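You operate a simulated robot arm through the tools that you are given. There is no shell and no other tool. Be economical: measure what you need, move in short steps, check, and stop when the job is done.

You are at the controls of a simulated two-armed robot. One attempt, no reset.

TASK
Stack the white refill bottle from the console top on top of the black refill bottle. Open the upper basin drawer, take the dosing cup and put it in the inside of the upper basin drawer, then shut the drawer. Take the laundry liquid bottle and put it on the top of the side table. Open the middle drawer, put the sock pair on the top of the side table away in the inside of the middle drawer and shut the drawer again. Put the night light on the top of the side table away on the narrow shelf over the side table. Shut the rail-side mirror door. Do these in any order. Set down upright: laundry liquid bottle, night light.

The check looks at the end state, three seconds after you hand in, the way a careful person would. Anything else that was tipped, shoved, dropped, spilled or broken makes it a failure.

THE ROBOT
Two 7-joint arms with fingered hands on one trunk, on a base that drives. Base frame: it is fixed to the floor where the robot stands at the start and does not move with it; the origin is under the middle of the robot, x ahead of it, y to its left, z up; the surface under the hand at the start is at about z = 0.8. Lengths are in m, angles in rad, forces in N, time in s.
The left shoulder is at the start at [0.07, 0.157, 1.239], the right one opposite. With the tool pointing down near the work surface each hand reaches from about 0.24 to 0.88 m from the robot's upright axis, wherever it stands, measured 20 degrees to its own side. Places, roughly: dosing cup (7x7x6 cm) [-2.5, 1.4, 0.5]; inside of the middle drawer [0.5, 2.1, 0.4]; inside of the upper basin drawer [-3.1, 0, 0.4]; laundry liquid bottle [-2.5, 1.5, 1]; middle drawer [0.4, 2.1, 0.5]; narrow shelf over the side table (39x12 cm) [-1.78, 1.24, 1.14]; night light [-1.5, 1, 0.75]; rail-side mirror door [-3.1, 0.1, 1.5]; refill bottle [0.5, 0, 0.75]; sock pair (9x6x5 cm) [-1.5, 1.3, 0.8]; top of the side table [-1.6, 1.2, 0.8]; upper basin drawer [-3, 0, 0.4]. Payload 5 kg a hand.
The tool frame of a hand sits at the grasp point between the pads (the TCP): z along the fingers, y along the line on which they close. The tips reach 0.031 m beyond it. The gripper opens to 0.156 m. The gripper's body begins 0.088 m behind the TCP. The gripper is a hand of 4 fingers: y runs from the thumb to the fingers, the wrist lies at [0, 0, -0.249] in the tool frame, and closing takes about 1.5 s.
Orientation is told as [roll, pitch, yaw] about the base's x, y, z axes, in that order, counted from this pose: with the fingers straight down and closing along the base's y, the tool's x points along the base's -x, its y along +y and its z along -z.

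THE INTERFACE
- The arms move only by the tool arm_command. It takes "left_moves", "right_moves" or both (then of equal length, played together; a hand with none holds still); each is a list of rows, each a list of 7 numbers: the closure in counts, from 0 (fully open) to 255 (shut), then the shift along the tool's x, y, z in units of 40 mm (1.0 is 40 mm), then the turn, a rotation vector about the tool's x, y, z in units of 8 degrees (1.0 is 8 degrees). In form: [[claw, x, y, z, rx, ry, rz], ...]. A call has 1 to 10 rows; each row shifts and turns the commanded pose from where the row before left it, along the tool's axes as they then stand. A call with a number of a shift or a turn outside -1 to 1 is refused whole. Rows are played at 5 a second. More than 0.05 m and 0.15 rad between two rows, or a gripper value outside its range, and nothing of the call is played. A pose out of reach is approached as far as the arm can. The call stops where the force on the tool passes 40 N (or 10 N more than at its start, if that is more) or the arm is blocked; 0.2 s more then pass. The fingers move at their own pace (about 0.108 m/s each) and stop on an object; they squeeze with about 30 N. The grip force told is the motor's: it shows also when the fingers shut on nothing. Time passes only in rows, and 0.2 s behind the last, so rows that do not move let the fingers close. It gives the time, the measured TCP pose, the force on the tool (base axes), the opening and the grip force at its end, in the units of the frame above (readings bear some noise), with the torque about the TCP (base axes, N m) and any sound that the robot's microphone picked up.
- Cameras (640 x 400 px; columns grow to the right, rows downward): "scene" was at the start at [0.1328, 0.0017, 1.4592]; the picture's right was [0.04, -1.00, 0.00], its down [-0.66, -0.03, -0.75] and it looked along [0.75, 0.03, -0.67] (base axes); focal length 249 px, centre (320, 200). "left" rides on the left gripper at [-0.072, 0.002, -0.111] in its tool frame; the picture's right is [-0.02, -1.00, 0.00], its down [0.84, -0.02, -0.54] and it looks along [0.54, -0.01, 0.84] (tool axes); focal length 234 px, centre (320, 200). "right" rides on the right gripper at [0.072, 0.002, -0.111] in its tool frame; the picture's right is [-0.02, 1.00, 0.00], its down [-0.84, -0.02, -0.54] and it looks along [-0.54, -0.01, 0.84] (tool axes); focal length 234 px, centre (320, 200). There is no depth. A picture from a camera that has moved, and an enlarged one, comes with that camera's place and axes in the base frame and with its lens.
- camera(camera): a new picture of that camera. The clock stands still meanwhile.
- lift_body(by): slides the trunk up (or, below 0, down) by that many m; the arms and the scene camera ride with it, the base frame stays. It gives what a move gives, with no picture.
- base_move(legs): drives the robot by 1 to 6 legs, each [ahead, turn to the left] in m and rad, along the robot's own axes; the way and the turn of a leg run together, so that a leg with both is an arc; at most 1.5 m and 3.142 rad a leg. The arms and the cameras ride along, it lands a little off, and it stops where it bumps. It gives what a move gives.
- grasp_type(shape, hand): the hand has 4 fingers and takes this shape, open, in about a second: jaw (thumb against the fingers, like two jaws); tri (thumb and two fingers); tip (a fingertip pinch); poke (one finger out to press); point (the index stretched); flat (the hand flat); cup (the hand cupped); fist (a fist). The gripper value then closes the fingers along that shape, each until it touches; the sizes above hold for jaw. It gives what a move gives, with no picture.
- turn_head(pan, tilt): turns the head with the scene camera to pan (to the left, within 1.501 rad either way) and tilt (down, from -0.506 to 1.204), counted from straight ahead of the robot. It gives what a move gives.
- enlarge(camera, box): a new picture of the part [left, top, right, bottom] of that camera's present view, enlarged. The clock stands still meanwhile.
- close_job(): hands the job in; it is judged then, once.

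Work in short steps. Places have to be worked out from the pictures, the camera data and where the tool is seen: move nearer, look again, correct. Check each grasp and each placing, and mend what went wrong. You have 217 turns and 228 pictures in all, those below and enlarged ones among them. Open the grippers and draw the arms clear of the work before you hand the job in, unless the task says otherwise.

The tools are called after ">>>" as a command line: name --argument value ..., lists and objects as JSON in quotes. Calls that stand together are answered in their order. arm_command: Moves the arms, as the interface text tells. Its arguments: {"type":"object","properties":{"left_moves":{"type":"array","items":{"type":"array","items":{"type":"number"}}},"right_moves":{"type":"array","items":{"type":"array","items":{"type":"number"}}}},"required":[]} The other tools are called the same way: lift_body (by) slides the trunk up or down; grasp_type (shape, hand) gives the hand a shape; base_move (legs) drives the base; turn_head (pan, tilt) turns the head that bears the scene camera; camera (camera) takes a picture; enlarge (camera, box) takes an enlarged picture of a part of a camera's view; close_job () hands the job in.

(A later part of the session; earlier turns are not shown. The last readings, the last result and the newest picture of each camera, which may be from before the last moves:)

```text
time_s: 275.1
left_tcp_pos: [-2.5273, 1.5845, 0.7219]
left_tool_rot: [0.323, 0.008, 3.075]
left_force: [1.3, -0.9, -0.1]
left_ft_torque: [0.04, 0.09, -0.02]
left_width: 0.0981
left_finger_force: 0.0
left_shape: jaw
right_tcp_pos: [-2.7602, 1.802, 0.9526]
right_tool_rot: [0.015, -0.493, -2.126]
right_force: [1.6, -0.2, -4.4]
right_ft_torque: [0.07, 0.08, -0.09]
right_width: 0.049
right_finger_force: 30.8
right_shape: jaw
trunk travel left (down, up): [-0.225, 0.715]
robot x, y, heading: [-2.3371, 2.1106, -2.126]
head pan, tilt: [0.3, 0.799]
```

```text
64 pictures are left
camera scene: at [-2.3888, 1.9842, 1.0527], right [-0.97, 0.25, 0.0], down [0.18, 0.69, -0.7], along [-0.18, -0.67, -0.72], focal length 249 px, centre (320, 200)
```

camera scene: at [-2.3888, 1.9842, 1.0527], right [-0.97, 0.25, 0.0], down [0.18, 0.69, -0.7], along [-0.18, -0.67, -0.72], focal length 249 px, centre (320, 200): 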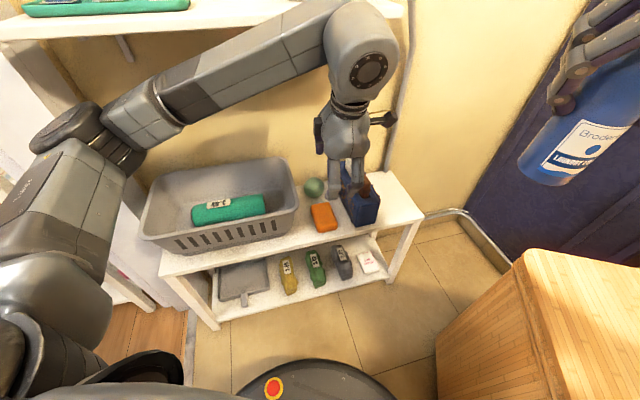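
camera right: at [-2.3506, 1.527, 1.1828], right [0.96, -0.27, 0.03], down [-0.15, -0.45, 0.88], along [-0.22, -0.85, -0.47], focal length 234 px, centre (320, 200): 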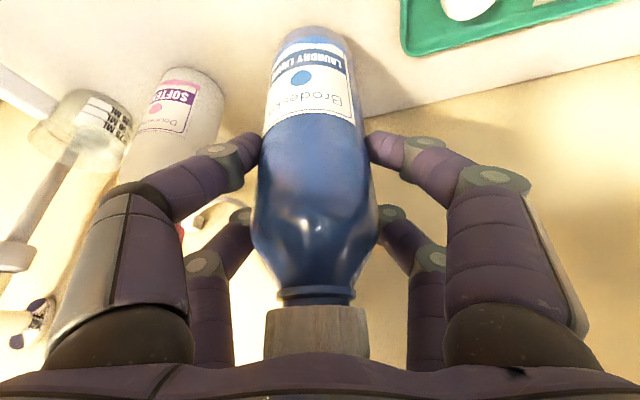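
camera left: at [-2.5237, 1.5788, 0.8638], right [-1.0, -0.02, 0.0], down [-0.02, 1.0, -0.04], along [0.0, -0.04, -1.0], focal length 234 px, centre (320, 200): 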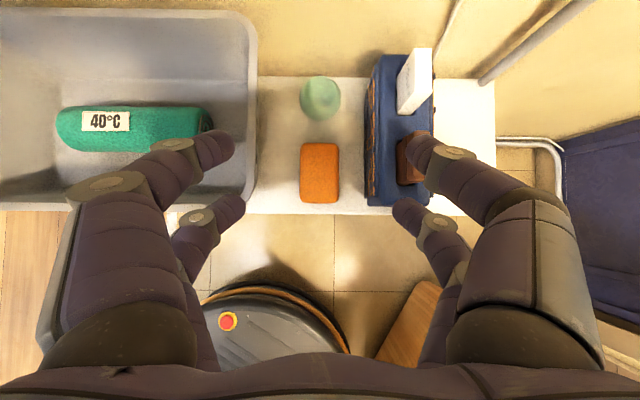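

Oriented as wanted. I lower, then move in over the cup with a narrow opening.

>>> arm_command --left_moves '[[126, 0, -0.4, 0.9, 0, 0, 0], [126, 0, -0.4, 0.9, 0, 0, 0], [126, 0, -0.1, 0.5, 0, 0, 0], [126, 0.07, 0.9, 0.4, 0, 0, 0], [126, 0.07, 0.9, 0.4, 0, 0, 0], [126, 0.07, 0.9, 0.4, 0, 0, 0], [126, 0.07, 0.9, 0.3, 0, 0, 0]]'

>>> camera --camera "left"

>>> enlarge --camera "scene" --box '[230, 80, 430, 240]'

```text
time_s: 276.7
left_tcp_pos: [-2.5264, 1.4353, 0.6124]
left_tool_rot: [0.322, 0.01, 3.07]
left_force: [0.5, 0.4, -0.1]
left_ft_torque: [0.05, -0.03, 0.0]
left_width: 0.0794
left_finger_force: 0.0
left_shape: jaw
right_tcp_pos: [-2.7602, 1.8027, 0.9515]
right_tool_rot: [0.015, -0.491, -2.127]
right_force: [0.7, -0.4, -5.5]
right_ft_torque: [0.0, -0.02, 0.02]
right_width: 0.0492
right_finger_force: 29.7
right_shape: jaw
trunk travel left (down, up): [-0.225, 0.715]
robot x, y, heading: [-2.3457, 2.1099, -2.122]
head pan, tilt: [0.3, 0.799]
```

```text
63 pictures are left
camera left: at [-2.5968, 1.4744, 0.7174], right [0.04, 0.95, -0.32], down [0.85, 0.13, 0.52], along [0.53, -0.29, -0.8], focal length 234 px, centre (320, 200)
```

left: 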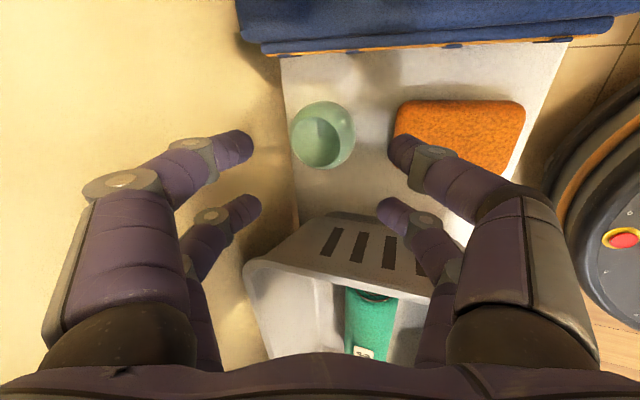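

```text
2.50 times, centred on (330, 160) of scene
camera zoom: at [-2.3892, 1.9853, 1.0531], right [-0.97, 0.25, 0.0], down [0.18, 0.69, -0.7], along [-0.18, -0.67, -0.72], focal length 623 px, centre (295, 300)
```

zoom: 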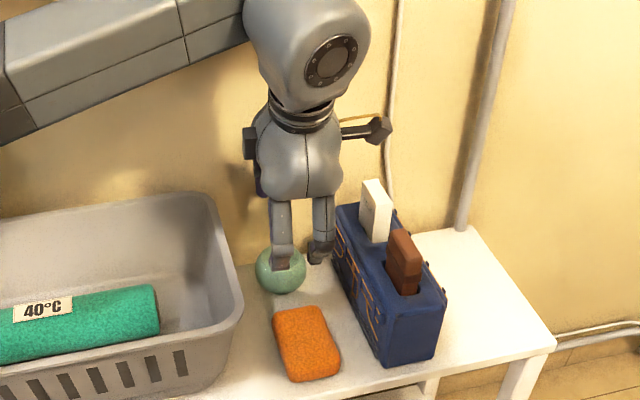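

Aligned over the cup. I descend along the fingers.

>>> arm_command --left_moves '[[126, 0.05, -0.05, 0.7, 0, 0, 0], [126, 0.04, -0.05, 0.7, 0, 0, 0], [126, 0.03, -0.05, 0.7, 0, 0, 0], [126, 0, 0, 0.7, 0, 0, 0], [126, 0, 0, 0, 0, 0, 0]]'

>>> camera --camera "left"

```text
time_s: 277.9
left_tcp_pos: [-2.5226, 1.4074, 0.5055]
left_tool_rot: [0.324, 0.006, 3.072]
left_force: [1.3, 3.7, 13.7]
left_ft_torque: [0.68, 0.08, -0.08]
left_width: 0.0775
left_finger_force: 0.0
left_shape: jaw
right_tcp_pos: [-2.7592, 1.8042, 0.9535]
right_tool_rot: [0.014, -0.493, -2.127]
right_force: [0.1, -0.1, -4.6]
right_ft_torque: [-0.02, -0.02, -0.01]
right_width: 0.0493
right_finger_force: 30.1
right_shape: jaw
trunk travel left (down, up): [-0.225, 0.715]
robot x, y, heading: [-2.3427, 2.1095, -2.126]
head pan, tilt: [0.3, 0.799]
```

```text
61 pictures are left
camera left: at [-2.5935, 1.4456, 0.6111], right [0.04, 0.95, -0.32], down [0.85, 0.13, 0.51], along [0.53, -0.29, -0.8], focal length 234 px, centre (320, 200)
```

left: 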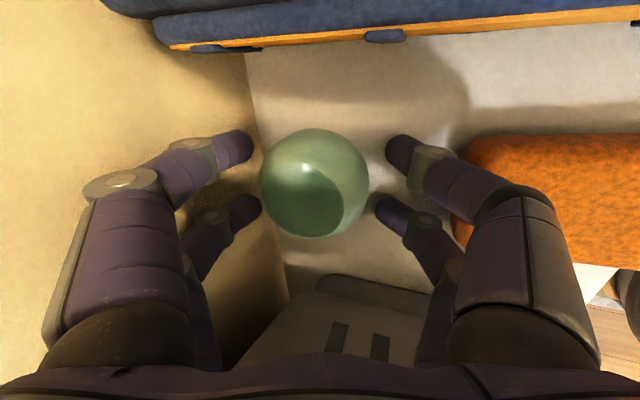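

The cup is right between the fingers. Close and lift slightly.

>>> arm_command --left_moves '[[255, 0, 0, 0, 0, 0, 0], [255, 0, 0, 0, 0, 0, 0], [255, 0, 0, 0, 0, 0, 0], [255, 0, 0, 0, 0, 0, 0], [255, 0, 0, 0, 0, 0, 0], [255, 0, -0.15, -0.6, 0, 0, 0], [255, 0, -0.15, -0.6, 0, 0, 0], [255, 0, 0, 0, 0, 0, 0]]'

>>> camera --camera "left"

```text
time_s: 279.7
left_tcp_pos: [-2.5186, 1.4317, 0.5472]
left_tool_rot: [0.321, 0.01, 3.074]
left_force: [-0.3, 0.7, -0.4]
left_ft_torque: [-0.01, 0.0, 0.0]
left_width: 0.0525
left_finger_force: 29.5
left_shape: jaw
right_tcp_pos: [-2.7598, 1.8038, 0.9532]
right_tool_rot: [0.014, -0.493, -2.128]
right_force: [0.5, -1.0, -5.6]
right_ft_torque: [-0.03, -0.01, 0.0]
right_width: 0.0493
right_finger_force: 30.1
right_shape: jaw
trunk travel left (down, up): [-0.225, 0.715]
robot x, y, heading: [-2.3393, 2.1067, -2.124]
head pan, tilt: [0.3, 0.799]
```

```text
60 pictures are left
camera left: at [-2.59, 1.4692, 0.651], right [0.04, 0.95, -0.32], down [0.85, 0.13, 0.52], along [0.53, -0.29, -0.8], focal length 234 px, centre (320, 200)
```

left: 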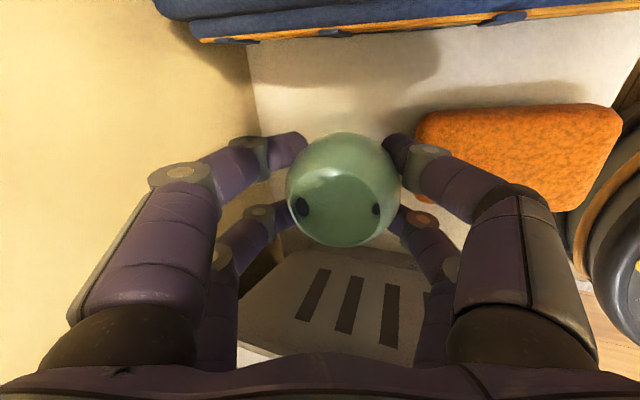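

Got the cup. I draw it straight back between basket and caddy, then up, and raise the trunk.

>>> arm_command --left_moves '[[255, 0, 0.1, -0.4, 0, 0, 0], [255, 0, -0.85, -0.4, 0, 0, 0], [255, 0, -0.85, -0.4, 0, 0, 0], [255, 0, -0.85, -0.4, 0, 0, 0], [255, 0, -0.85, -0.4, 0, 0, 0], [255, 0, -0.85, -0.5, 0, 0, 0], [255, 0, 0.1, -0.9, 0, 0, 0], [255, 0, 0.1, -0.9, 0, 0, 0]]'

>>> lift_body --by 0.4

>>> turn_head --pan 0.6 --tilt 0.6

>>> camera --camera "scene"

```text
time_s: 281.5
left_tcp_pos: [-2.5077, 1.6361, 0.6609]
left_tool_rot: [0.323, 0.008, 3.071]
left_force: [0.3, 1.3, -0.1]
left_ft_torque: [0.03, -0.01, -0.03]
left_width: 0.0523
left_finger_force: 30.1
left_shape: jaw
right_tcp_pos: [-2.7601, 1.8044, 0.9516]
right_tool_rot: [0.015, -0.492, -2.128]
right_force: [-0.2, -0.3, -4.3]
right_ft_torque: [-0.02, -0.02, 0.0]
right_width: 0.0492
right_finger_force: 29.7
right_shape: jaw
trunk travel left (down, up): [-0.225, 0.715]
robot x, y, heading: [-2.3388, 2.109, -2.128]
head pan, tilt: [0.3, 0.799]
```

```text
time_s: 285.4
left_tcp_pos: [-2.5065, 1.6355, 1.0598]
left_tool_rot: [0.323, 0.007, 3.072]
left_force: [0.2, -0.1, 0.1]
left_ft_torque: [0.03, -0.01, -0.01]
left_width: 0.0527
left_finger_force: 29.5
left_shape: jaw
right_tcp_pos: [-2.7602, 1.8041, 1.3519]
right_tool_rot: [0.014, -0.493, -2.128]
right_force: [-0.2, 0.2, -4.9]
right_ft_torque: [-0.05, -0.03, -0.01]
right_width: 0.0491
right_finger_force: 30.0
right_shape: jaw
trunk travel left (down, up): [-0.625, 0.315]
robot x, y, heading: [-2.3403, 2.109, -2.124]
head pan, tilt: [0.3, 0.799]
```

```text
time_s: 286.2
left_tcp_pos: [-2.508, 1.6357, 1.0599]
left_tool_rot: [0.322, 0.01, 3.072]
left_force: [0.3, 0.2, -0.4]
left_ft_torque: [0.02, 0.0, 0.03]
left_width: 0.0528
left_finger_force: 29.9
left_shape: jaw
right_tcp_pos: [-2.7608, 1.8028, 1.352]
right_tool_rot: [0.014, -0.493, -2.125]
right_force: [0.5, 0.2, -5.0]
right_ft_torque: [0.01, 0.06, -0.01]
right_width: 0.0492
right_finger_force: 30.3
right_shape: jaw
trunk travel left (down, up): [-0.625, 0.315]
robot x, y, heading: [-2.339, 2.1081, -2.124]
head pan, tilt: [0.6, 0.6]
```

```text
59 pictures are left
camera scene: at [-2.3652, 1.9752, 1.47], right [-1.0, -0.04, 0.0], down [-0.02, 0.57, -0.82], along [0.04, -0.82, -0.57], focal length 249 px, centre (320, 200)
```

scene: 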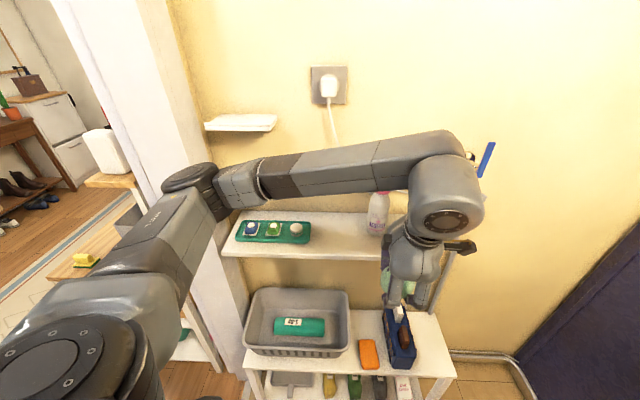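

All items on the shelf and trolley stand as before. I turn the left hand back to neutral and raise it.

>>> arm_command --left_moves '[[255, 0, 0, -0.5, 1, 0, 0], [255, 0, 0, -0.5, 1, 0, 0], [255, 0, 0, -0.9, 0.3, 0, -0.6], [255, 0, 0, -0.9, 0, 0, -1], [255, 0, 0, -0.9, 0, 0, -1], [255, 0, 0, -0.9, 0, 0, -1], [255, 0, 0, -0.9, 0, 0, -1], [255, 0, 0, -0.9, 0, 0, -1], [255, 0, 0, -0.9, 0, 0, -1], [255, 0, 0, -0.6, 0, 0, -1]]'

>>> base_move --legs '[[0, -1.17]]'

>>> turn_head --pan 0 --tilt 0.5

>>> camera --camera "scene"

```text
time_s: 288.4
left_tcp_pos: [-2.5101, 1.6491, 1.3762]
left_tool_rot: [0.008, 0.001, -2.147]
left_force: [0.0, 0.0, 0.2]
left_ft_torque: [-0.02, 0.0, 0.04]
left_width: 0.0523
left_finger_force: 29.9
left_shape: jaw
right_tcp_pos: [-2.7604, 1.8044, 1.3517]
right_tool_rot: [0.014, -0.493, -2.127]
right_force: [0.0, 0.2, -4.8]
right_ft_torque: [-0.01, 0.01, 0.01]
right_width: 0.049
right_finger_force: 29.4
right_shape: jaw
trunk travel left (down, up): [-0.625, 0.315]
robot x, y, heading: [-2.3412, 2.1062, -2.124]
head pan, tilt: [0.6, 0.6]
```

```text
time_s: 291.7
left_tcp_pos: [-2.8305, 2.0803, 1.3751]
left_tool_rot: [0.006, 0.001, 2.969]
left_force: [0.2, -0.2, 0.2]
left_ft_torque: [0.01, 0.0, 0.01]
left_width: 0.0524
left_finger_force: 29.9
left_shape: jaw
right_tcp_pos: [-2.7867, 2.3724, 1.3534]
right_tool_rot: [0.014, -0.491, 2.994]
right_force: [-1.1, -0.1, -4.9]
right_ft_torque: [0.02, 0.04, 0.02]
right_width: 0.0491
right_finger_force: 29.7
right_shape: jaw
trunk travel left (down, up): [-0.625, 0.315]
robot x, y, heading: [-2.3389, 2.1101, 2.991]
head pan, tilt: [0.6, 0.6]
```

```text
time_s: 292.7
left_tcp_pos: [-2.8297, 2.0814, 1.3746]
left_tool_rot: [0.005, 0.002, 2.971]
left_force: [1.2, -0.1, 0.0]
left_ft_torque: [0.01, -0.02, 0.01]
left_width: 0.0525
left_finger_force: 30.1
left_shape: jaw
right_tcp_pos: [-2.7863, 2.3732, 1.3531]
right_tool_rot: [0.014, -0.492, 2.995]
right_force: [1.2, 0.3, -4.1]
right_ft_torque: [-0.02, -0.02, 0.03]
right_width: 0.0492
right_finger_force: 29.6
right_shape: jaw
trunk travel left (down, up): [-0.625, 0.315]
robot x, y, heading: [-2.3389, 2.1085, 2.993]
head pan, tilt: [0.0, 0.499]
```

```text
58 pictures are left
camera scene: at [-2.4815, 2.1289, 1.4791], right [0.15, 0.99, 0.0], down [0.47, -0.07, -0.88], along [-0.87, 0.13, -0.48], focal length 249 px, centre (320, 200)
```

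scene: 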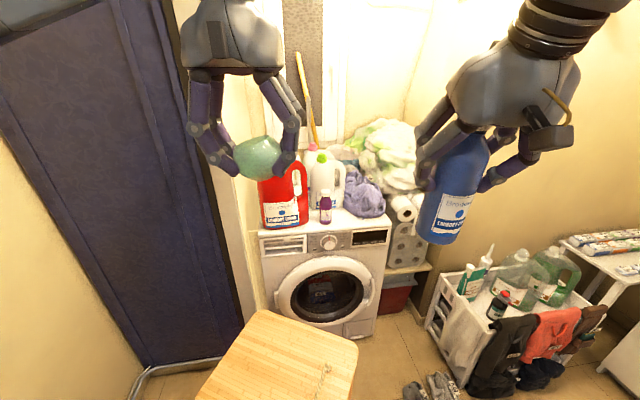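

Both objects are secure. I stretch the arms forward to narrow the elbows and back out through the doorway.

>>> arm_command --left_moves '[[255, -0.95, 0, 0, 0, 0, 0], [255, -0.95, 0, 0, 0, 0, 0], [255, -0.95, 0, 0, 0, 0, 0], [255, -0.95, 0, 0, 0, 0, 0], [255, -0.95, 0, 0, 0, 0, 0], [255, -0.95, 0, 0, 0, 0, 0]]' --right_moves '[[255, -0.85, 0.1, 0.46, 0, 0, 0], [255, -0.85, 0.1, 0.46, 0, 0, 0], [255, -0.85, 0.1, 0.46, 0, 0, 0], [255, -0.85, 0.1, 0.46, 0, 0, 0], [255, -0.85, 0.1, 0.46, 0, 0, 0], [255, -0.85, 0.1, 0.46, 0, 0, 0]]'

>>> base_move --legs '[[-0.65, 0], [0, 0.14]]'

```text
time_s: 294.1
left_tcp_pos: [-3.0572, 2.1209, 1.3728]
left_tool_rot: [0.007, 0.004, 2.968]
left_force: [-0.5, 0.1, -1.1]
left_ft_torque: [0.01, -0.04, -0.01]
left_width: 0.0525
left_finger_force: 29.8
left_shape: jaw
right_tcp_pos: [-3.0224, 2.3846, 1.3494]
right_tool_rot: [0.013, -0.49, 2.994]
right_force: [0.1, -0.2, -5.8]
right_ft_torque: [-0.04, -0.03, 0.0]
right_width: 0.049
right_finger_force: 30.1
right_shape: jaw
trunk travel left (down, up): [-0.625, 0.315]
robot x, y, heading: [-2.3374, 2.1121, 2.994]
head pan, tilt: [0.0, 0.499]
```

```text
time_s: 298.3
left_tcp_pos: [-2.4063, 1.9229, 1.3745]
left_tool_rot: [0.008, 0.0, 3.123]
left_force: [0.1, -0.7, 0.1]
left_ft_torque: [-0.04, -0.02, 0.0]
left_width: 0.0523
left_finger_force: 29.9
left_shape: jaw
right_tcp_pos: [-2.4107, 2.1877, 1.3502]
right_tool_rot: [0.016, -0.493, -3.138]
right_force: [0.5, 0.6, -6.7]
right_ft_torque: [-0.01, -0.03, 0.02]
right_width: 0.0489
right_finger_force: 29.8
right_shape: jaw
trunk travel left (down, up): [-0.625, 0.315]
robot x, y, heading: [-1.6984, 2.0172, -3.136]
head pan, tilt: [0.0, 0.499]
```

Out through the doorway cleanly. I back further into the corridor, go round to the front of the side table (retracting the hands first).

>>> base_move --legs '[[-0.78, 0], [0, 1.57]]'

>>> arm_command --left_moves '[[255, 0.9, 0.3, 0, 0, 0, 0], [255, 0.9, 0.3, 0, 0, 0, 0], [255, 0.9, 0.3, 0, 0, 0, 0], [255, 0.9, 0.3, 0, 0, 0, 0], [255, 0.9, 0.3, 0, 0, 0, 0], [255, 0.9, 0, 0, 0, 0, 0], [255, 0.9, 0, 0, 0, 0, 0]]' --right_moves '[[255, 0.8, 0, -0.43, 0, 0, 0], [255, 0.8, 0, -0.43, 0, 0, 0], [255, 0.8, 0, -0.43, 0, 0, 0], [255, 0.8, 0, -0.43, 0, 0, 0], [255, 0.8, 0, -0.43, 0, 0, 0], [255, 0.8, 0, -0.43, 0, 0, 0], [255, 0, 0, 0, 0, 0, 0]]'

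>>> base_move --legs '[[0.86, 0], [0, -1.57]]'

>>> turn_head --pan 0 --tilt 0.7

>>> camera --camera "scene"

```text
time_s: 306.3
left_tcp_pos: [-0.8335, 1.307, 1.3747]
left_tool_rot: [0.004, 0.003, -1.628]
left_force: [0.1, -0.2, -0.5]
left_ft_torque: [-0.01, 0.0, -0.01]
left_width: 0.0523
left_finger_force: 30.2
left_shape: jaw
right_tcp_pos: [-1.0995, 1.3125, 1.3501]
right_tool_rot: [0.015, -0.493, -1.608]
right_force: [-0.4, -0.1, -5.5]
right_ft_torque: [-0.05, -0.01, -0.01]
right_width: 0.0486
right_finger_force: 29.9
right_shape: jaw
trunk travel left (down, up): [-0.625, 0.315]
robot x, y, heading: [-0.9062, 2.0179, -1.611]
head pan, tilt: [0.0, 0.499]
```

```text
time_s: 307.9
left_tcp_pos: [-0.7557, 1.5572, 1.376]
left_tool_rot: [0.004, 0.0, -1.627]
left_force: [-0.1, 0.3, -0.3]
left_ft_torque: [-0.05, 0.01, -0.02]
left_width: 0.0524
left_finger_force: 29.5
left_shape: jaw
right_tcp_pos: [-1.0921, 1.5312, 1.3509]
right_tool_rot: [0.013, -0.492, -1.605]
right_force: [0.7, -0.9, -4.7]
right_ft_torque: [0.01, -0.03, -0.01]
right_width: 0.0488
right_finger_force: 30.2
right_shape: jaw
trunk travel left (down, up): [-0.625, 0.315]
robot x, y, heading: [-0.9039, 2.0198, -1.604]
head pan, tilt: [0.0, 0.499]
```

```text
time_s: 316.4
left_tcp_pos: [-1.396, 0.9981, 1.3761]
left_tool_rot: [0.005, 0.001, 3.075]
left_force: [0.4, 0.6, 0.1]
left_ft_torque: [-0.01, -0.01, 0.04]
left_width: 0.0522
left_finger_force: 29.9
left_shape: jaw
right_tcp_pos: [-1.4208, 1.337, 1.3516]
right_tool_rot: [0.016, -0.491, 3.101]
right_force: [-0.1, 1.2, -4.8]
right_ft_torque: [0.01, 0.02, 0.02]
right_width: 0.0487
right_finger_force: 29.8
right_shape: jaw
trunk travel left (down, up): [-0.625, 0.315]
robot x, y, heading: [-0.9358, 1.1447, 3.098]
head pan, tilt: [0.0, 0.499]
```

```text
time_s: 317.1
left_tcp_pos: [-1.3977, 0.9992, 1.3757]
left_tool_rot: [0.003, 0.001, 3.077]
left_force: [0.6, 0.6, 0.3]
left_ft_torque: [0.02, -0.02, 0.01]
left_width: 0.0517
left_finger_force: 30.0
left_shape: jaw
right_tcp_pos: [-1.4208, 1.3343, 1.3516]
right_tool_rot: [0.013, -0.491, 3.099]
right_force: [0.9, -0.1, -4.0]
right_ft_torque: [-0.02, 0.03, 0.01]
right_width: 0.0487
right_finger_force: 30.3
right_shape: jaw
trunk travel left (down, up): [-0.625, 0.315]
robot x, y, heading: [-0.9329, 1.1438, 3.099]
head pan, tilt: [0.0, 0.7]
```

```text
57 pictures are left
camera scene: at [-1.0705, 1.1469, 1.4615], right [0.04, 1.0, 0.0], down [0.64, -0.03, -0.77], along [-0.76, 0.03, -0.64], focal length 249 px, centre (320, 200)
```

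scene: 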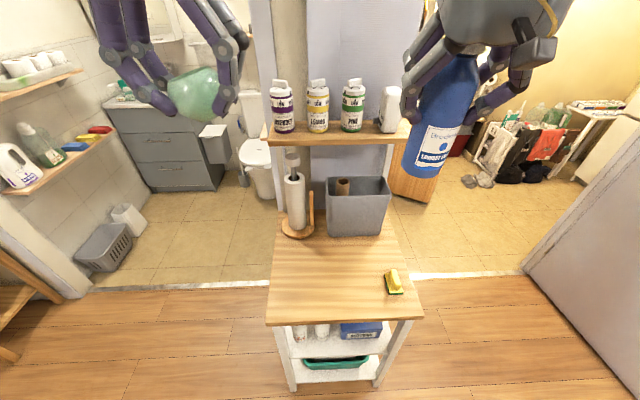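

Everything stands as it should. I lower the bottle toward the free middle of the table top, (−1.48, 1.20).

>>> arm_command --right_moves '[[255, 0.38, 0.37, 1, 0, 0, 0], [255, 0.38, 0.37, 1, 0, 0, 0], [255, 0.38, 0.37, 1, 0, 0, 0], [255, 0.38, 0.37, 1, 0, 0, 0], [255, 0.38, 0.37, 1, 0, 0, 0], [255, 0.38, 0.37, 1, 0, 0, 0], [255, 0.38, 0.37, 1, 0, 0, 0], [255, 0.38, 0.37, 1, 0, 0, 0], [255, 0.38, 0.34, 1, 0, 0, 0], [255, 0, 0, 0, 0, 0, 0]]'

>>> camera --camera "scene"

```text
time_s: 319.3
left_tcp_pos: [-1.3971, 0.9988, 1.3746]
left_tool_rot: [0.005, 0.003, 3.077]
left_force: [-0.3, -0.5, -0.6]
left_ft_torque: [-0.02, 0.03, 0.0]
left_width: 0.052
left_finger_force: 29.9
left_shape: jaw
right_tcp_pos: [-1.4732, 1.2007, 0.9701]
right_tool_rot: [0.014, -0.492, 3.099]
right_force: [-0.4, -0.8, -4.6]
right_ft_torque: [-0.01, 0.01, -0.01]
right_width: 0.0485
right_finger_force: 29.9
right_shape: jaw
trunk travel left (down, up): [-0.625, 0.315]
robot x, y, heading: [-0.9308, 1.1429, 3.1]
head pan, tilt: [0.0, 0.7]
```

```text
56 pictures are left
camera scene: at [-1.0701, 1.1467, 1.4615], right [0.04, 1.0, 0.0], down [0.64, -0.03, -0.76], along [-0.76, 0.03, -0.64], focal length 249 px, centre (320, 200)
```

scene: 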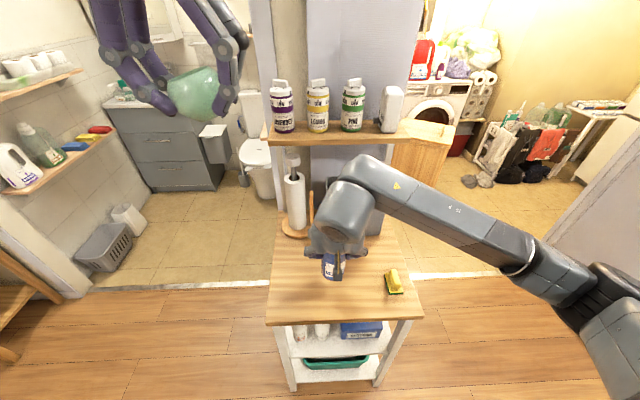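

Clear. Lower the remaining ~7 cm, the last part slowly.

>>> arm_command --right_moves '[[255, 0.36, 0, 0.68, 0, 0, 0], [255, 0.36, 0, 0.68, 0, 0, 0], [255, 0.12, 0, 0.22, 0, 0, 0], [255, 0, 0, 0, 0, 0, 0]]'

>>> arm_command --right_moves '[[255, 0.05, 0, 0.1, 0, 0, 0], [255, 0, 0, 0, 0, 0, 0]]'

```text
time_s: 320.3
left_tcp_pos: [-1.3976, 0.9984, 1.3748]
left_tool_rot: [0.004, 0.002, 3.077]
left_force: [-0.7, 0.4, -0.2]
left_ft_torque: [-0.02, -0.03, -0.01]
left_width: 0.0521
left_finger_force: 29.7
left_shape: jaw
right_tcp_pos: [-1.4728, 1.1995, 0.8991]
right_tool_rot: [0.014, -0.492, 3.1]
right_force: [0.2, 0.2, -4.4]
right_ft_torque: [-0.02, -0.02, 0.01]
right_width: 0.0483
right_finger_force: 29.4
right_shape: jaw
trunk travel left (down, up): [-0.625, 0.315]
robot x, y, heading: [-0.9309, 1.143, 3.099]
head pan, tilt: [0.0, 0.7]
```

```text
time_s: 320.9
left_tcp_pos: [-1.3974, 0.9983, 1.3742]
left_tool_rot: [0.007, 0.002, 3.078]
left_force: [-0.5, -0.1, -0.4]
left_ft_torque: [0.0, 0.0, -0.03]
left_width: 0.0523
left_finger_force: 29.6
left_shape: jaw
right_tcp_pos: [-1.4743, 1.1994, 0.8947]
right_tool_rot: [0.013, -0.492, 3.1]
right_force: [-0.3, 0.0, -4.3]
right_ft_torque: [-0.04, 0.02, 0.03]
right_width: 0.0485
right_finger_force: 30.4
right_shape: jaw
trunk travel left (down, up): [-0.625, 0.315]
robot x, y, heading: [-0.9336, 1.1445, 3.096]
head pan, tilt: [0.0, 0.7]
```

>>> arm_command --right_moves '[[255, 0.04, 0, 0.08, 0, 0, 0], [255, 0, 0, 0, 0, 0, 0]]'

>>> arm_command --right_moves '[[255, 0.04, 0, 0.08, 0, 0, 0], [255, 0, 0, 0, 0, 0, 0]]'

```text
time_s: 321.5
left_tcp_pos: [-1.3972, 0.9986, 1.3749]
left_tool_rot: [0.005, 0.0, 3.075]
left_force: [-0.2, -0.5, 0.5]
left_ft_torque: [-0.01, 0.01, 0.02]
left_width: 0.0523
left_finger_force: 29.9
left_shape: jaw
right_tcp_pos: [-1.4736, 1.1985, 0.892]
right_tool_rot: [0.014, -0.493, 3.099]
right_force: [0.0, -0.3, -4.4]
right_ft_torque: [-0.02, 0.0, -0.03]
right_width: 0.0484
right_finger_force: 29.9
right_shape: jaw
trunk travel left (down, up): [-0.625, 0.315]
robot x, y, heading: [-0.9331, 1.1432, 3.103]
head pan, tilt: [0.0, 0.7]
```

```text
time_s: 322.1
left_tcp_pos: [-1.3956, 0.9987, 1.3764]
left_tool_rot: [0.005, -0.001, 3.075]
left_force: [-0.1, 0.1, -0.5]
left_ft_torque: [-0.01, 0.02, 0.0]
left_width: 0.0521
left_finger_force: 29.7
left_shape: jaw
right_tcp_pos: [-1.4751, 1.199, 0.8893]
right_tool_rot: [0.015, -0.493, 3.098]
right_force: [-1.3, 1.1, 6.8]
right_ft_torque: [0.11, -0.1, 0.06]
right_width: 0.0485
right_finger_force: 30.1
right_shape: jaw
trunk travel left (down, up): [-0.625, 0.315]
robot x, y, heading: [-0.9343, 1.1412, 3.101]
head pan, tilt: [0.0, 0.7]
```

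Touchdown. I release, and withdraw along the hand's axis (up and back).

>>> arm_command --right_moves '[[170, 0, 0, 0, 0, 0, 0], [120, 0, 0, 0, 0, 0, 0], [80, 0, 0, 0, 0, 0, 0], [60, 0, 0, 0, 0, 0, 0], [60, -0.2, 0, -0.5, 0, 0, 0], [60, -0.3, 0, -0.8, 0, 0, 0], [60, -0.3, 0, -0.8, 0, 0, 0], [60, -0.3, 0, -0.8, 0, 0, 0], [60, -0.3, 0, -0.8, 0, 0, 0], [60, -0.3, 0, -0.8, 0, 0, 0]]'

>>> camera --camera "scene"

```text
time_s: 324.3
left_tcp_pos: [-1.3971, 0.9981, 1.3758]
left_tool_rot: [0.006, -0.002, 3.077]
left_force: [-0.1, 0.1, -0.1]
left_ft_torque: [-0.02, -0.03, 0.0]
left_width: 0.0524
left_finger_force: 30.2
left_shape: jaw
right_tcp_pos: [-1.4495, 1.2014, 1.0774]
right_tool_rot: [0.014, -0.493, 3.099]
right_force: [0.7, 0.2, -0.3]
right_ft_torque: [0.02, 0.01, 0.0]
right_width: 0.1191
right_finger_force: 0.1
right_shape: jaw
trunk travel left (down, up): [-0.625, 0.315]
robot x, y, heading: [-0.9315, 1.1462, 3.098]
head pan, tilt: [0.0, 0.7]
```

```text
55 pictures are left
camera scene: at [-1.0699, 1.1459, 1.4614], right [0.04, 1.0, 0.0], down [0.64, -0.03, -0.76], along [-0.76, 0.03, -0.64], focal length 249 px, centre (320, 200)
```

scene: 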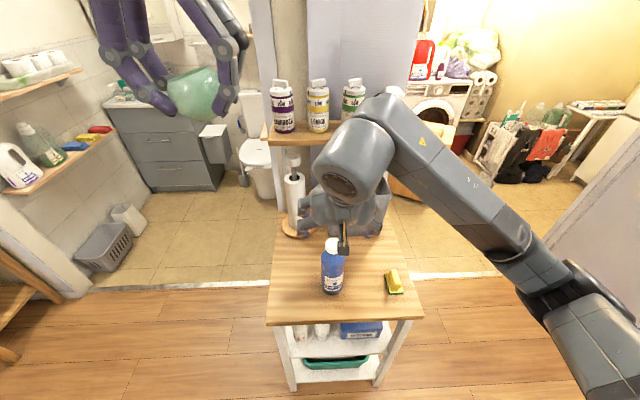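

The bottle stands upright on the table. I lift the right hand clear, level it, and drive round toward the bathroom.

>>> arm_command --right_moves '[[60, -0.4, 0, -0.9, 0, 0, 0], [60, -0.4, 0, -0.9, 0, 0, 0], [60, -0.4, 0, -0.9, 0, 0, 0], [60, -0.4, 0, -0.9, 0, 0, 0], [60, -0.4, 0, -0.9, 0, 0, 0], [60, -0.4, 0, -0.9, 0, 0, 0], [60, 0, 0, 0, 0, 1, 0], [60, 0, 0, 0, 0, 1, 0], [60, 0, 0, 0, 0, 1, 0], [60, 0, 0, 0, 0, 0.5, 0]]'

>>> base_move --legs '[[-0.3, 0], [0, 1.57], [0.85, 0], [0, -1.55]]'

>>> turn_head --pan 0 --tilt 0.4

>>> camera --camera "scene"

```text
time_s: 326.5
left_tcp_pos: [-1.3974, 0.9977, 1.3758]
left_tool_rot: [0.004, 0.002, 3.077]
left_force: [-0.6, -0.5, -0.4]
left_ft_torque: [0.03, -0.01, -0.01]
left_width: 0.052
left_finger_force: 29.5
left_shape: jaw
right_tcp_pos: [-1.4334, 1.2031, 1.3137]
right_tool_rot: [0.013, -0.002, 3.105]
right_force: [0.2, -0.1, -0.3]
right_ft_torque: [-0.02, -0.02, -0.02]
right_width: 0.119
right_finger_force: 0.0
right_shape: jaw
trunk travel left (down, up): [-0.625, 0.315]
robot x, y, heading: [-0.9344, 1.1434, 3.1]
head pan, tilt: [0.0, 0.7]
```

```text
time_s: 340.2
left_tcp_pos: [-1.1514, 0.1464, 1.3753]
left_tool_rot: [0.005, 0.002, 3.077]
left_force: [0.6, -0.9, 0.1]
left_ft_torque: [0.0, -0.06, 0.01]
left_width: 0.052
left_finger_force: 29.7
left_shape: jaw
right_tcp_pos: [-1.1872, 0.3517, 1.3131]
right_tool_rot: [0.012, -0.004, 3.104]
right_force: [0.2, -0.5, -0.2]
right_ft_torque: [0.0, -0.01, 0.0]
right_width: 0.1189
right_finger_force: 0.1
right_shape: jaw
trunk travel left (down, up): [-0.625, 0.315]
robot x, y, heading: [-0.6912, 0.2896, 3.103]
head pan, tilt: [0.0, 0.7]
```

```text
time_s: 341.0
left_tcp_pos: [-1.1524, 0.1455, 1.3752]
left_tool_rot: [0.006, 0.001, 3.076]
left_force: [0.6, 0.0, -0.5]
left_ft_torque: [-0.01, -0.02, 0.0]
left_width: 0.0518
left_finger_force: 30.1
left_shape: jaw
right_tcp_pos: [-1.1884, 0.3519, 1.3124]
right_tool_rot: [0.013, -0.003, 3.105]
right_force: [-0.6, -0.9, 0.2]
right_ft_torque: [-0.05, 0.0, 0.0]
right_width: 0.1189
right_finger_force: 0.1
right_shape: jaw
trunk travel left (down, up): [-0.625, 0.315]
robot x, y, heading: [-0.6895, 0.2903, 3.099]
head pan, tilt: [0.0, 0.4]
```

```text
54 pictures are left
camera scene: at [-0.8326, 0.2948, 1.4883], right [0.04, 1.0, 0.0], down [0.39, -0.02, -0.92], along [-0.92, 0.04, -0.39], focal length 249 px, centre (320, 200)
```

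scene: 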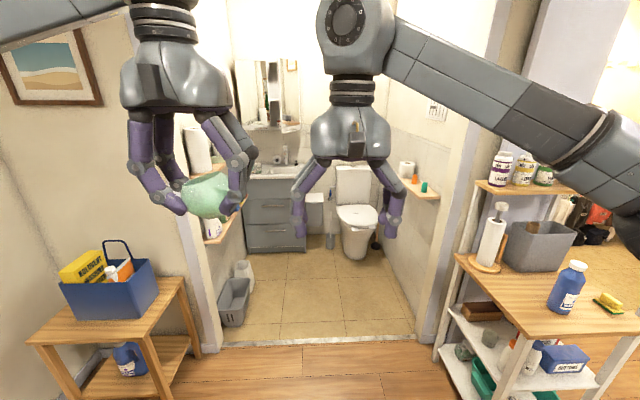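

The doorway to the bathroom is clear (y −0.33..1.03); the vanity has two drawers. I stretch the arms forward to keep the elbows narrow and drive in.

>>> arm_command --left_moves '[[255, -0.95, -0.2, 0, 0, 0, 0], [255, -0.95, -0.2, 0, 0, 0, 0], [255, -0.95, -0.2, 0, 0, 0, 0], [255, -0.95, -0.2, 0, 0, 0, 0], [255, -0.95, -0.1, 0, 0, 0, 0], [255, -0.95, 0, 0, 0, 0, 0], [255, -0.95, 0, 0, 0, 0, 0]]' --right_moves '[[60, -0.9, -0.5, 0, 0, 0, 0], [60, -0.9, -0.5, 0, 0, 0, 0], [60, -0.9, -0.5, 0, 0, 0, 0], [60, -0.9, -0.5, 0, 0, 0, 0], [60, -0.9, 0, 0, 0, 0, 0], [60, -0.9, 0, 0, 0, 0, 0], [60, 0, 0, 0, 0, 0, 0]]'

>>> base_move --legs '[[1.0, 0], [0, 0.1], [0.35, 0], [0, -0.06]]'

>>> turn_head --pan 0 --tilt 0.5

>>> camera --camera "scene"

```text
time_s: 342.6
left_tcp_pos: [-1.4157, 0.2033, 1.3764]
left_tool_rot: [0.008, 0.002, 3.074]
left_force: [-0.2, 0.6, 0.2]
left_ft_torque: [-0.04, -0.02, 0.0]
left_width: 0.0517
left_finger_force: 29.8
left_shape: jaw
right_tcp_pos: [-1.4023, 0.4445, 1.3105]
right_tool_rot: [0.014, -0.001, 3.106]
right_force: [-0.3, -0.2, -0.6]
right_ft_torque: [-0.1, -0.03, -0.02]
right_width: 0.1189
right_finger_force: 0.1
right_shape: jaw
trunk travel left (down, up): [-0.625, 0.315]
robot x, y, heading: [-0.6915, 0.2945, 3.099]
head pan, tilt: [0.0, 0.4]
```

```text
time_s: 350.6
left_tcp_pos: [-2.75, 0.1885, 1.3762]
left_tool_rot: [0.001, -0.001, 3.12]
left_force: [0.0, 0.3, -1.0]
left_ft_torque: [0.08, 0.01, -0.05]
left_width: 0.0518
left_finger_force: 29.9
left_shape: jaw
right_tcp_pos: [-2.7453, 0.4305, 1.312]
right_tool_rot: [0.008, -0.004, -3.136]
right_force: [0.0, -0.9, 0.6]
right_ft_torque: [0.05, 0.02, -0.01]
right_width: 0.119
right_finger_force: 0.0
right_shape: jaw
trunk travel left (down, up): [-0.625, 0.315]
robot x, y, heading: [-2.0279, 0.3147, 3.144]
head pan, tilt: [0.0, 0.4]
```

```text
time_s: 351.2
left_tcp_pos: [-2.7502, 0.1922, 1.376]
left_tool_rot: [0.004, 0.001, 3.12]
left_force: [0.0, 0.1, -0.3]
left_ft_torque: [0.0, 0.03, -0.01]
left_width: 0.052
left_finger_force: 29.8
left_shape: jaw
right_tcp_pos: [-2.7468, 0.4344, 1.3124]
right_tool_rot: [0.012, -0.004, -3.135]
right_force: [-0.4, -0.1, -0.3]
right_ft_torque: [0.02, 0.05, 0.02]
right_width: 0.119
right_finger_force: 0.1
right_shape: jaw
trunk travel left (down, up): [-0.625, 0.315]
robot x, y, heading: [-2.0266, 0.3191, 3.145]
head pan, tilt: [0.0, 0.499]
```

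```text
53 pictures are left
camera scene: at [-2.1714, 0.3134, 1.4793], right [0.0, 1.0, 0.0], down [0.48, 0.0, -0.88], along [-0.88, 0.0, -0.48], focal length 249 px, centre (320, 200)
```

scene: 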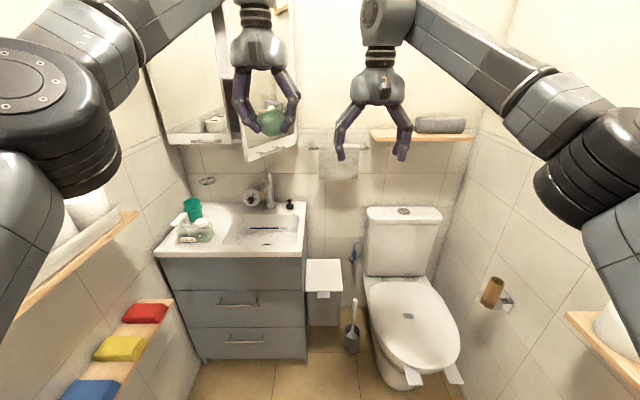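

I zoom on the mirror cabinet and on the drawers.

>>> enlarge --camera "scene" --box '[140, 20, 340, 170]'

>>> enlarge --camera "scene" --box '[150, 190, 330, 370]'

```text
2.67 times, centred on (240, 95) of scene
camera zoom: at [-2.1714, 0.3134, 1.4793], right [0.0, 1.0, 0.0], down [0.48, 0.0, -0.88], along [-0.88, 0.0, -0.48], focal length 665 px, centre (533, 480)
```

zoom: 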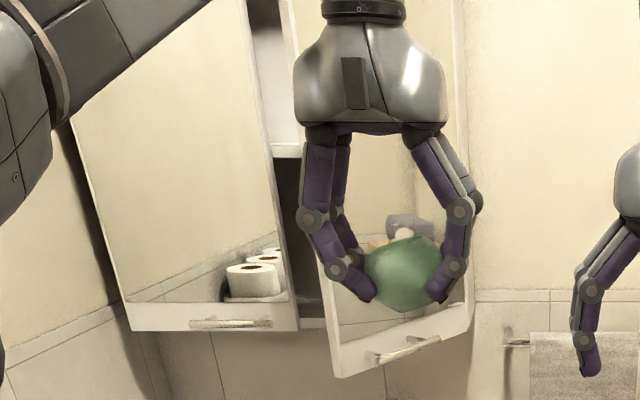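

```text
2.22 times, centred on (240, 280) of scene
camera zoom: at [-2.1714, 0.3134, 1.4793], right [0.0, 1.0, 0.0], down [0.48, 0.0, -0.88], along [-0.88, 0.0, -0.48], focal length 554 px, centre (498, 22)
```

zoom: 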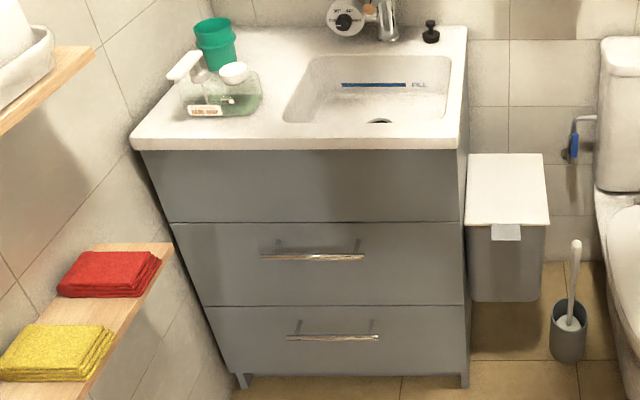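

Plan: open the upper drawer with the right hand, put the cup in with the left, later shut the mirror door. I angle the robot toward the drawer and lower the trunk.

>>> base_move --legs '[[0, 0.33]]'

>>> lift_body --by -0.4

>>> arm_command --right_moves '[[60, 0, 0, 0, 0, -1, 0], [60, 0, 0, 0, 0, -1, 0], [60, 0, 0, 0, 0, -1, 0], [60, 0, 0, 0, 0, -1, 0], [60, 0, 0, 0, 0, -1, 0], [60, 0, 0, 0, 0, -1, 0], [60, 0, 0, 0, 0, -1, 0], [60, 0, 0, 0, 0, -1, 0], [60, 0, 0, 0, 0, -1, 0], [60, 0, 0, 0, 0, -1, 0]]'

>>> arm_command --right_moves '[[60, 0, 0, 0, 0, -1, 0], [60, 0, 0, 0, 0, 0, 1], [60, 0, 0, 0, 0, 0, 1], [60, 0, 0, 0, 0, 0, 1], [60, 0, 0, 0, 0, 0, 1], [60, 0, 0, 0, 0, 0, 1], [60, 0, 0, 0, 0, 0, 1], [60, 0, 0, 0, 0, 0, 1], [60, 0, 0, 0, 0, 0, 1], [60, 0, 0, 0, 0, 0, 1]]'

>>> camera --camera "scene"

```text
time_s: 352.7
left_tcp_pos: [-2.6713, -0.0331, 1.3762]
left_tool_rot: [0.007, 0.001, -2.832]
left_force: [0.3, 0.0, 0.1]
left_ft_torque: [0.02, 0.0, -0.02]
left_width: 0.0518
left_finger_force: 29.3
left_shape: jaw
right_tcp_pos: [-2.7459, 0.1966, 1.3108]
right_tool_rot: [0.015, -0.002, -2.802]
right_force: [-0.3, 0.9, 0.2]
right_ft_torque: [0.0, 0.0, 0.04]
right_width: 0.1192
right_finger_force: 0.0
right_shape: jaw
trunk travel left (down, up): [-0.625, 0.315]
robot x, y, heading: [-2.0306, 0.3154, -2.812]
head pan, tilt: [0.0, 0.499]
```

```text
time_s: 356.5
left_tcp_pos: [-2.6729, -0.0344, 0.9768]
left_tool_rot: [0.006, 0.0, -2.83]
left_force: [2.1, -0.3, -0.7]
left_ft_torque: [-0.04, -0.02, 0.01]
left_width: 0.0517
left_finger_force: 30.2
left_shape: jaw
right_tcp_pos: [-2.7458, 0.1946, 0.9121]
right_tool_rot: [0.013, -0.003, -2.802]
right_force: [-0.2, -0.1, -0.3]
right_ft_torque: [-0.04, 0.04, -0.04]
right_width: 0.1192
right_finger_force: 0.0
right_shape: jaw
trunk travel left (down, up): [-0.225, 0.715]
robot x, y, heading: [-2.031, 0.3199, -2.81]
head pan, tilt: [0.0, 0.499]
```

```text
time_s: 358.7
left_tcp_pos: [-2.6719, -0.0354, 0.9765]
left_tool_rot: [0.005, 0.0, -2.832]
left_force: [-0.1, -0.7, 0.1]
left_ft_torque: [-0.01, -0.02, 0.0]
left_width: 0.0518
left_finger_force: 30.2
left_shape: jaw
right_tcp_pos: [-2.746, 0.1942, 0.9111]
right_tool_rot: [0.078, -1.401, -2.879]
right_force: [0.0, -0.8, 0.7]
right_ft_torque: [0.01, -0.06, 0.0]
right_width: 0.1188
right_finger_force: 0.1
right_shape: jaw
trunk travel left (down, up): [-0.225, 0.715]
robot x, y, heading: [-2.0304, 0.3159, -2.808]
head pan, tilt: [0.0, 0.499]
```

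```text
time_s: 360.9
left_tcp_pos: [-2.6727, -0.035, 0.9749]
left_tool_rot: [0.006, -0.001, -2.831]
left_force: [-0.2, 0.0, -0.4]
left_ft_torque: [-0.01, 0.0, 0.0]
left_width: 0.0518
left_finger_force: 29.5
left_shape: jaw
right_tcp_pos: [-2.7672, 0.2931, 0.9616]
right_tool_rot: [1.533, -0.304, 1.938]
right_force: [-0.1, -0.2, 0.9]
right_ft_torque: [-0.01, -0.01, -0.02]
right_width: 0.1191
right_finger_force: 0.0
right_shape: jaw
right hand out of reach, approached as far as the arm can: row 5, 6, 7, 8, 9, 10
trunk travel left (down, up): [-0.225, 0.715]
robot x, y, heading: [-2.0278, 0.3163, -2.811]
head pan, tilt: [0.0, 0.499]
```

```text
50 pictures are left
camera scene: at [-2.1642, 0.2674, 1.0792], right [-0.33, 0.95, 0.0], down [0.45, 0.16, -0.88], along [-0.83, -0.29, -0.48], focal length 249 px, centre (320, 200)
```

scene: 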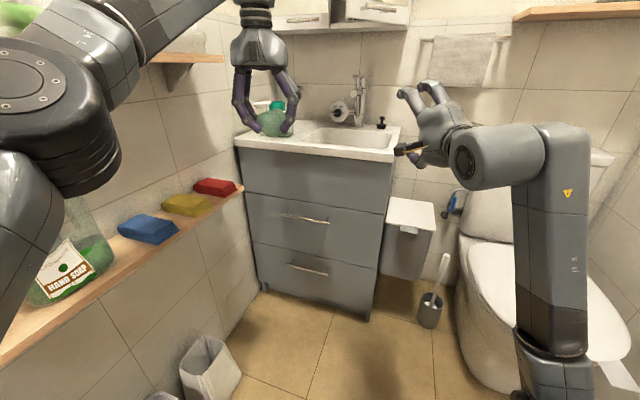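

Hand points forward with vertical closing (elbow low, fine). Handle triangulates to (−2.885, −0.042, 0.58). I bring the right hand down in front of it.

>>> arm_command --right_moves '[[60, 0.86, -0.66, 0.23, 0, 0, 0], [60, 0.86, -0.66, 0.23, 0, 0, 0], [60, 0.86, -0.66, 0.23, 0, 0, 0], [60, 0.86, -0.66, 0.23, 0, 0, 0], [60, 0.86, -0.66, 0.23, 0, 0, 0], [60, 0.86, -0.66, 0.23, 0, 0, 0]]'

>>> camera --camera "scene"

```text
time_s: 362.3
left_tcp_pos: [-2.6716, -0.0356, 0.9758]
left_tool_rot: [0.006, 0.0, -2.831]
left_force: [0.1, -0.1, 0.0]
left_ft_torque: [0.03, -0.03, 0.0]
left_width: 0.0517
left_finger_force: 29.9
left_shape: jaw
right_tcp_pos: [-2.8086, 0.3052, 0.7762]
right_tool_rot: [1.534, -0.299, 1.952]
right_force: [-0.7, -0.5, -0.3]
right_ft_torque: [-0.01, -0.01, -0.02]
right_width: 0.119
right_finger_force: 0.0
right_shape: jaw
right hand out of reach, approached as far as the arm can: row 1, 2, 3, 4, 5, 6
trunk travel left (down, up): [-0.225, 0.715]
robot x, y, heading: [-2.0329, 0.3165, -2.81]
head pan, tilt: [0.0, 0.499]
```

```text
49 pictures are left
camera scene: at [-2.1644, 0.2674, 1.0792], right [-0.33, 0.95, 0.0], down [0.45, 0.16, -0.88], along [-0.83, -0.29, -0.48], focal length 249 px, centre (320, 200)
```

scene: 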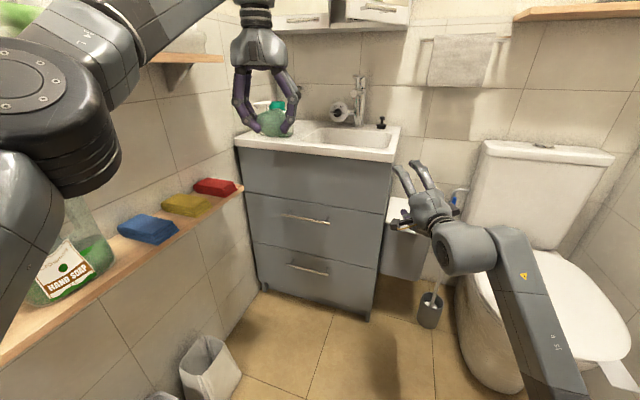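

This twist is at the wrist's limit. I raise the hand and rotate it the other way round (180° about its axis).

>>> arm_command --right_moves '[[60, 0, 0.9, -0.5, 0, 0, 0], [60, 0, 0.9, -0.5, 0, 0, 0], [60, 0, 0.9, -0.5, 0, 0, 0], [60, 0, 0.9, -0.5, 0, 0, 0], [60, 0, 0, 0, 0, 0, -1], [60, 0, 0, 0, 0, 0, -1], [60, 0, 0, 0, 0, 0, -1], [60, 0, 0, 0, 0, 0, -1], [60, 0, 0, 0, 0, 0, -1], [60, 0, 0, 0, 0, 0, -1]]'

>>> arm_command --right_moves '[[60, 0, 0, 0, 0, 0, -1], [60, 0, 0, 0, 0, 0, -1], [60, 0, 0, 0, 0, 0, -1], [60, 0, 0, 0, 0, 0, -1], [60, 0, 0, 0, 0, 0, -1], [60, 0, 0, 0, 0, 0, -1], [60, 0, 0, 0, 0, 0, -1], [60, 0, 0, 0, 0, 0, -1], [60, 0, 0, 0, 0, 0, -1], [60, 0, 0, 0, 0, 0, -1]]'

>>> arm_command --right_moves '[[60, 0, 0, 0, 0, 0, -1], [60, 0, 0, 0, 0, 0, -1], [60, 0, 0, 0, 0, 0, -1], [60, 0, 0, 0, 0, 0, -1], [60, 0, 0, 0, 0, 0, -1], [60, 0, 0, 0, 0, 0, -1], [60, 0, 0, 0, 0, 0, 0]]'

>>> camera --camera "scene"

```text
time_s: 364.5
left_tcp_pos: [-2.6702, -0.0351, 0.9764]
left_tool_rot: [0.004, 0.0, -2.831]
left_force: [1.1, -0.2, 0.3]
left_ft_torque: [-0.01, 0.0, 0.02]
left_width: 0.0518
left_finger_force: 30.2
left_shape: jaw
right_tcp_pos: [-2.7246, 0.3132, 0.9208]
right_tool_rot: [1.495, -1.141, 1.979]
right_force: [0.0, -0.2, 0.3]
right_ft_torque: [-0.02, 0.01, -0.02]
right_width: 0.1189
right_finger_force: 0.0
right_shape: jaw
right hand out of reach, approached as far as the arm can: row 1, 2, 4
trunk travel left (down, up): [-0.225, 0.715]
robot x, y, heading: [-2.0288, 0.3145, -2.809]
head pan, tilt: [0.0, 0.499]
```

```text
time_s: 366.7
left_tcp_pos: [-2.6716, -0.0352, 0.9761]
left_tool_rot: [0.005, 0.001, -2.833]
left_force: [0.4, 0.0, -0.8]
left_ft_torque: [0.0, -0.06, 0.02]
left_width: 0.0516
left_finger_force: 29.3
left_shape: jaw
right_tcp_pos: [-2.7241, 0.3127, 0.9201]
right_tool_rot: [-1.533, -0.604, -1.254]
right_force: [0.1, -0.2, 0.2]
right_ft_torque: [0.0, 0.0, -0.02]
right_width: 0.1192
right_finger_force: 0.1
right_shape: jaw
trunk travel left (down, up): [-0.225, 0.715]
robot x, y, heading: [-2.0281, 0.3131, -2.804]
head pan, tilt: [0.0, 0.499]
```

```text
time_s: 368.3
left_tcp_pos: [-2.6711, -0.0351, 0.9759]
left_tool_rot: [0.004, -0.001, -2.831]
left_force: [0.2, -0.1, 1.0]
left_ft_torque: [0.0, -0.03, -0.01]
left_width: 0.0519
left_finger_force: 30.1
left_shape: jaw
right_tcp_pos: [-2.7264, 0.3137, 0.9216]
right_tool_rot: [-1.539, 0.233, -1.225]
right_force: [0.1, 0.3, -0.4]
right_ft_torque: [0.0, 0.01, -0.03]
right_width: 0.1191
right_finger_force: 0.0
right_shape: jaw
trunk travel left (down, up): [-0.225, 0.715]
robot x, y, heading: [-2.031, 0.3183, -2.808]
head pan, tilt: [0.0, 0.499]
```

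```text
48 pictures are left
camera scene: at [-2.1642, 0.2675, 1.0792], right [-0.33, 0.95, 0.0], down [0.45, 0.16, -0.88], along [-0.83, -0.29, -0.48], focal length 249 px, centre (320, 200)
```

scene: 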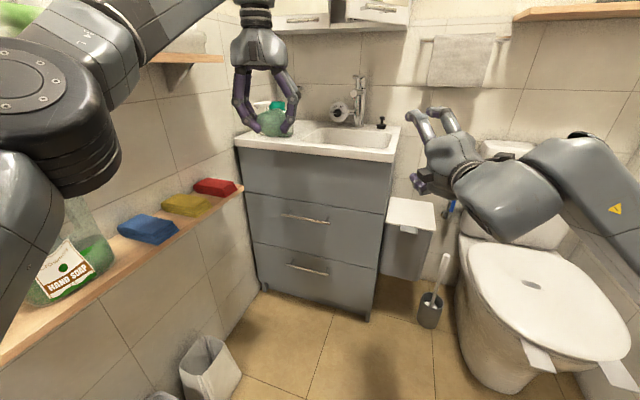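

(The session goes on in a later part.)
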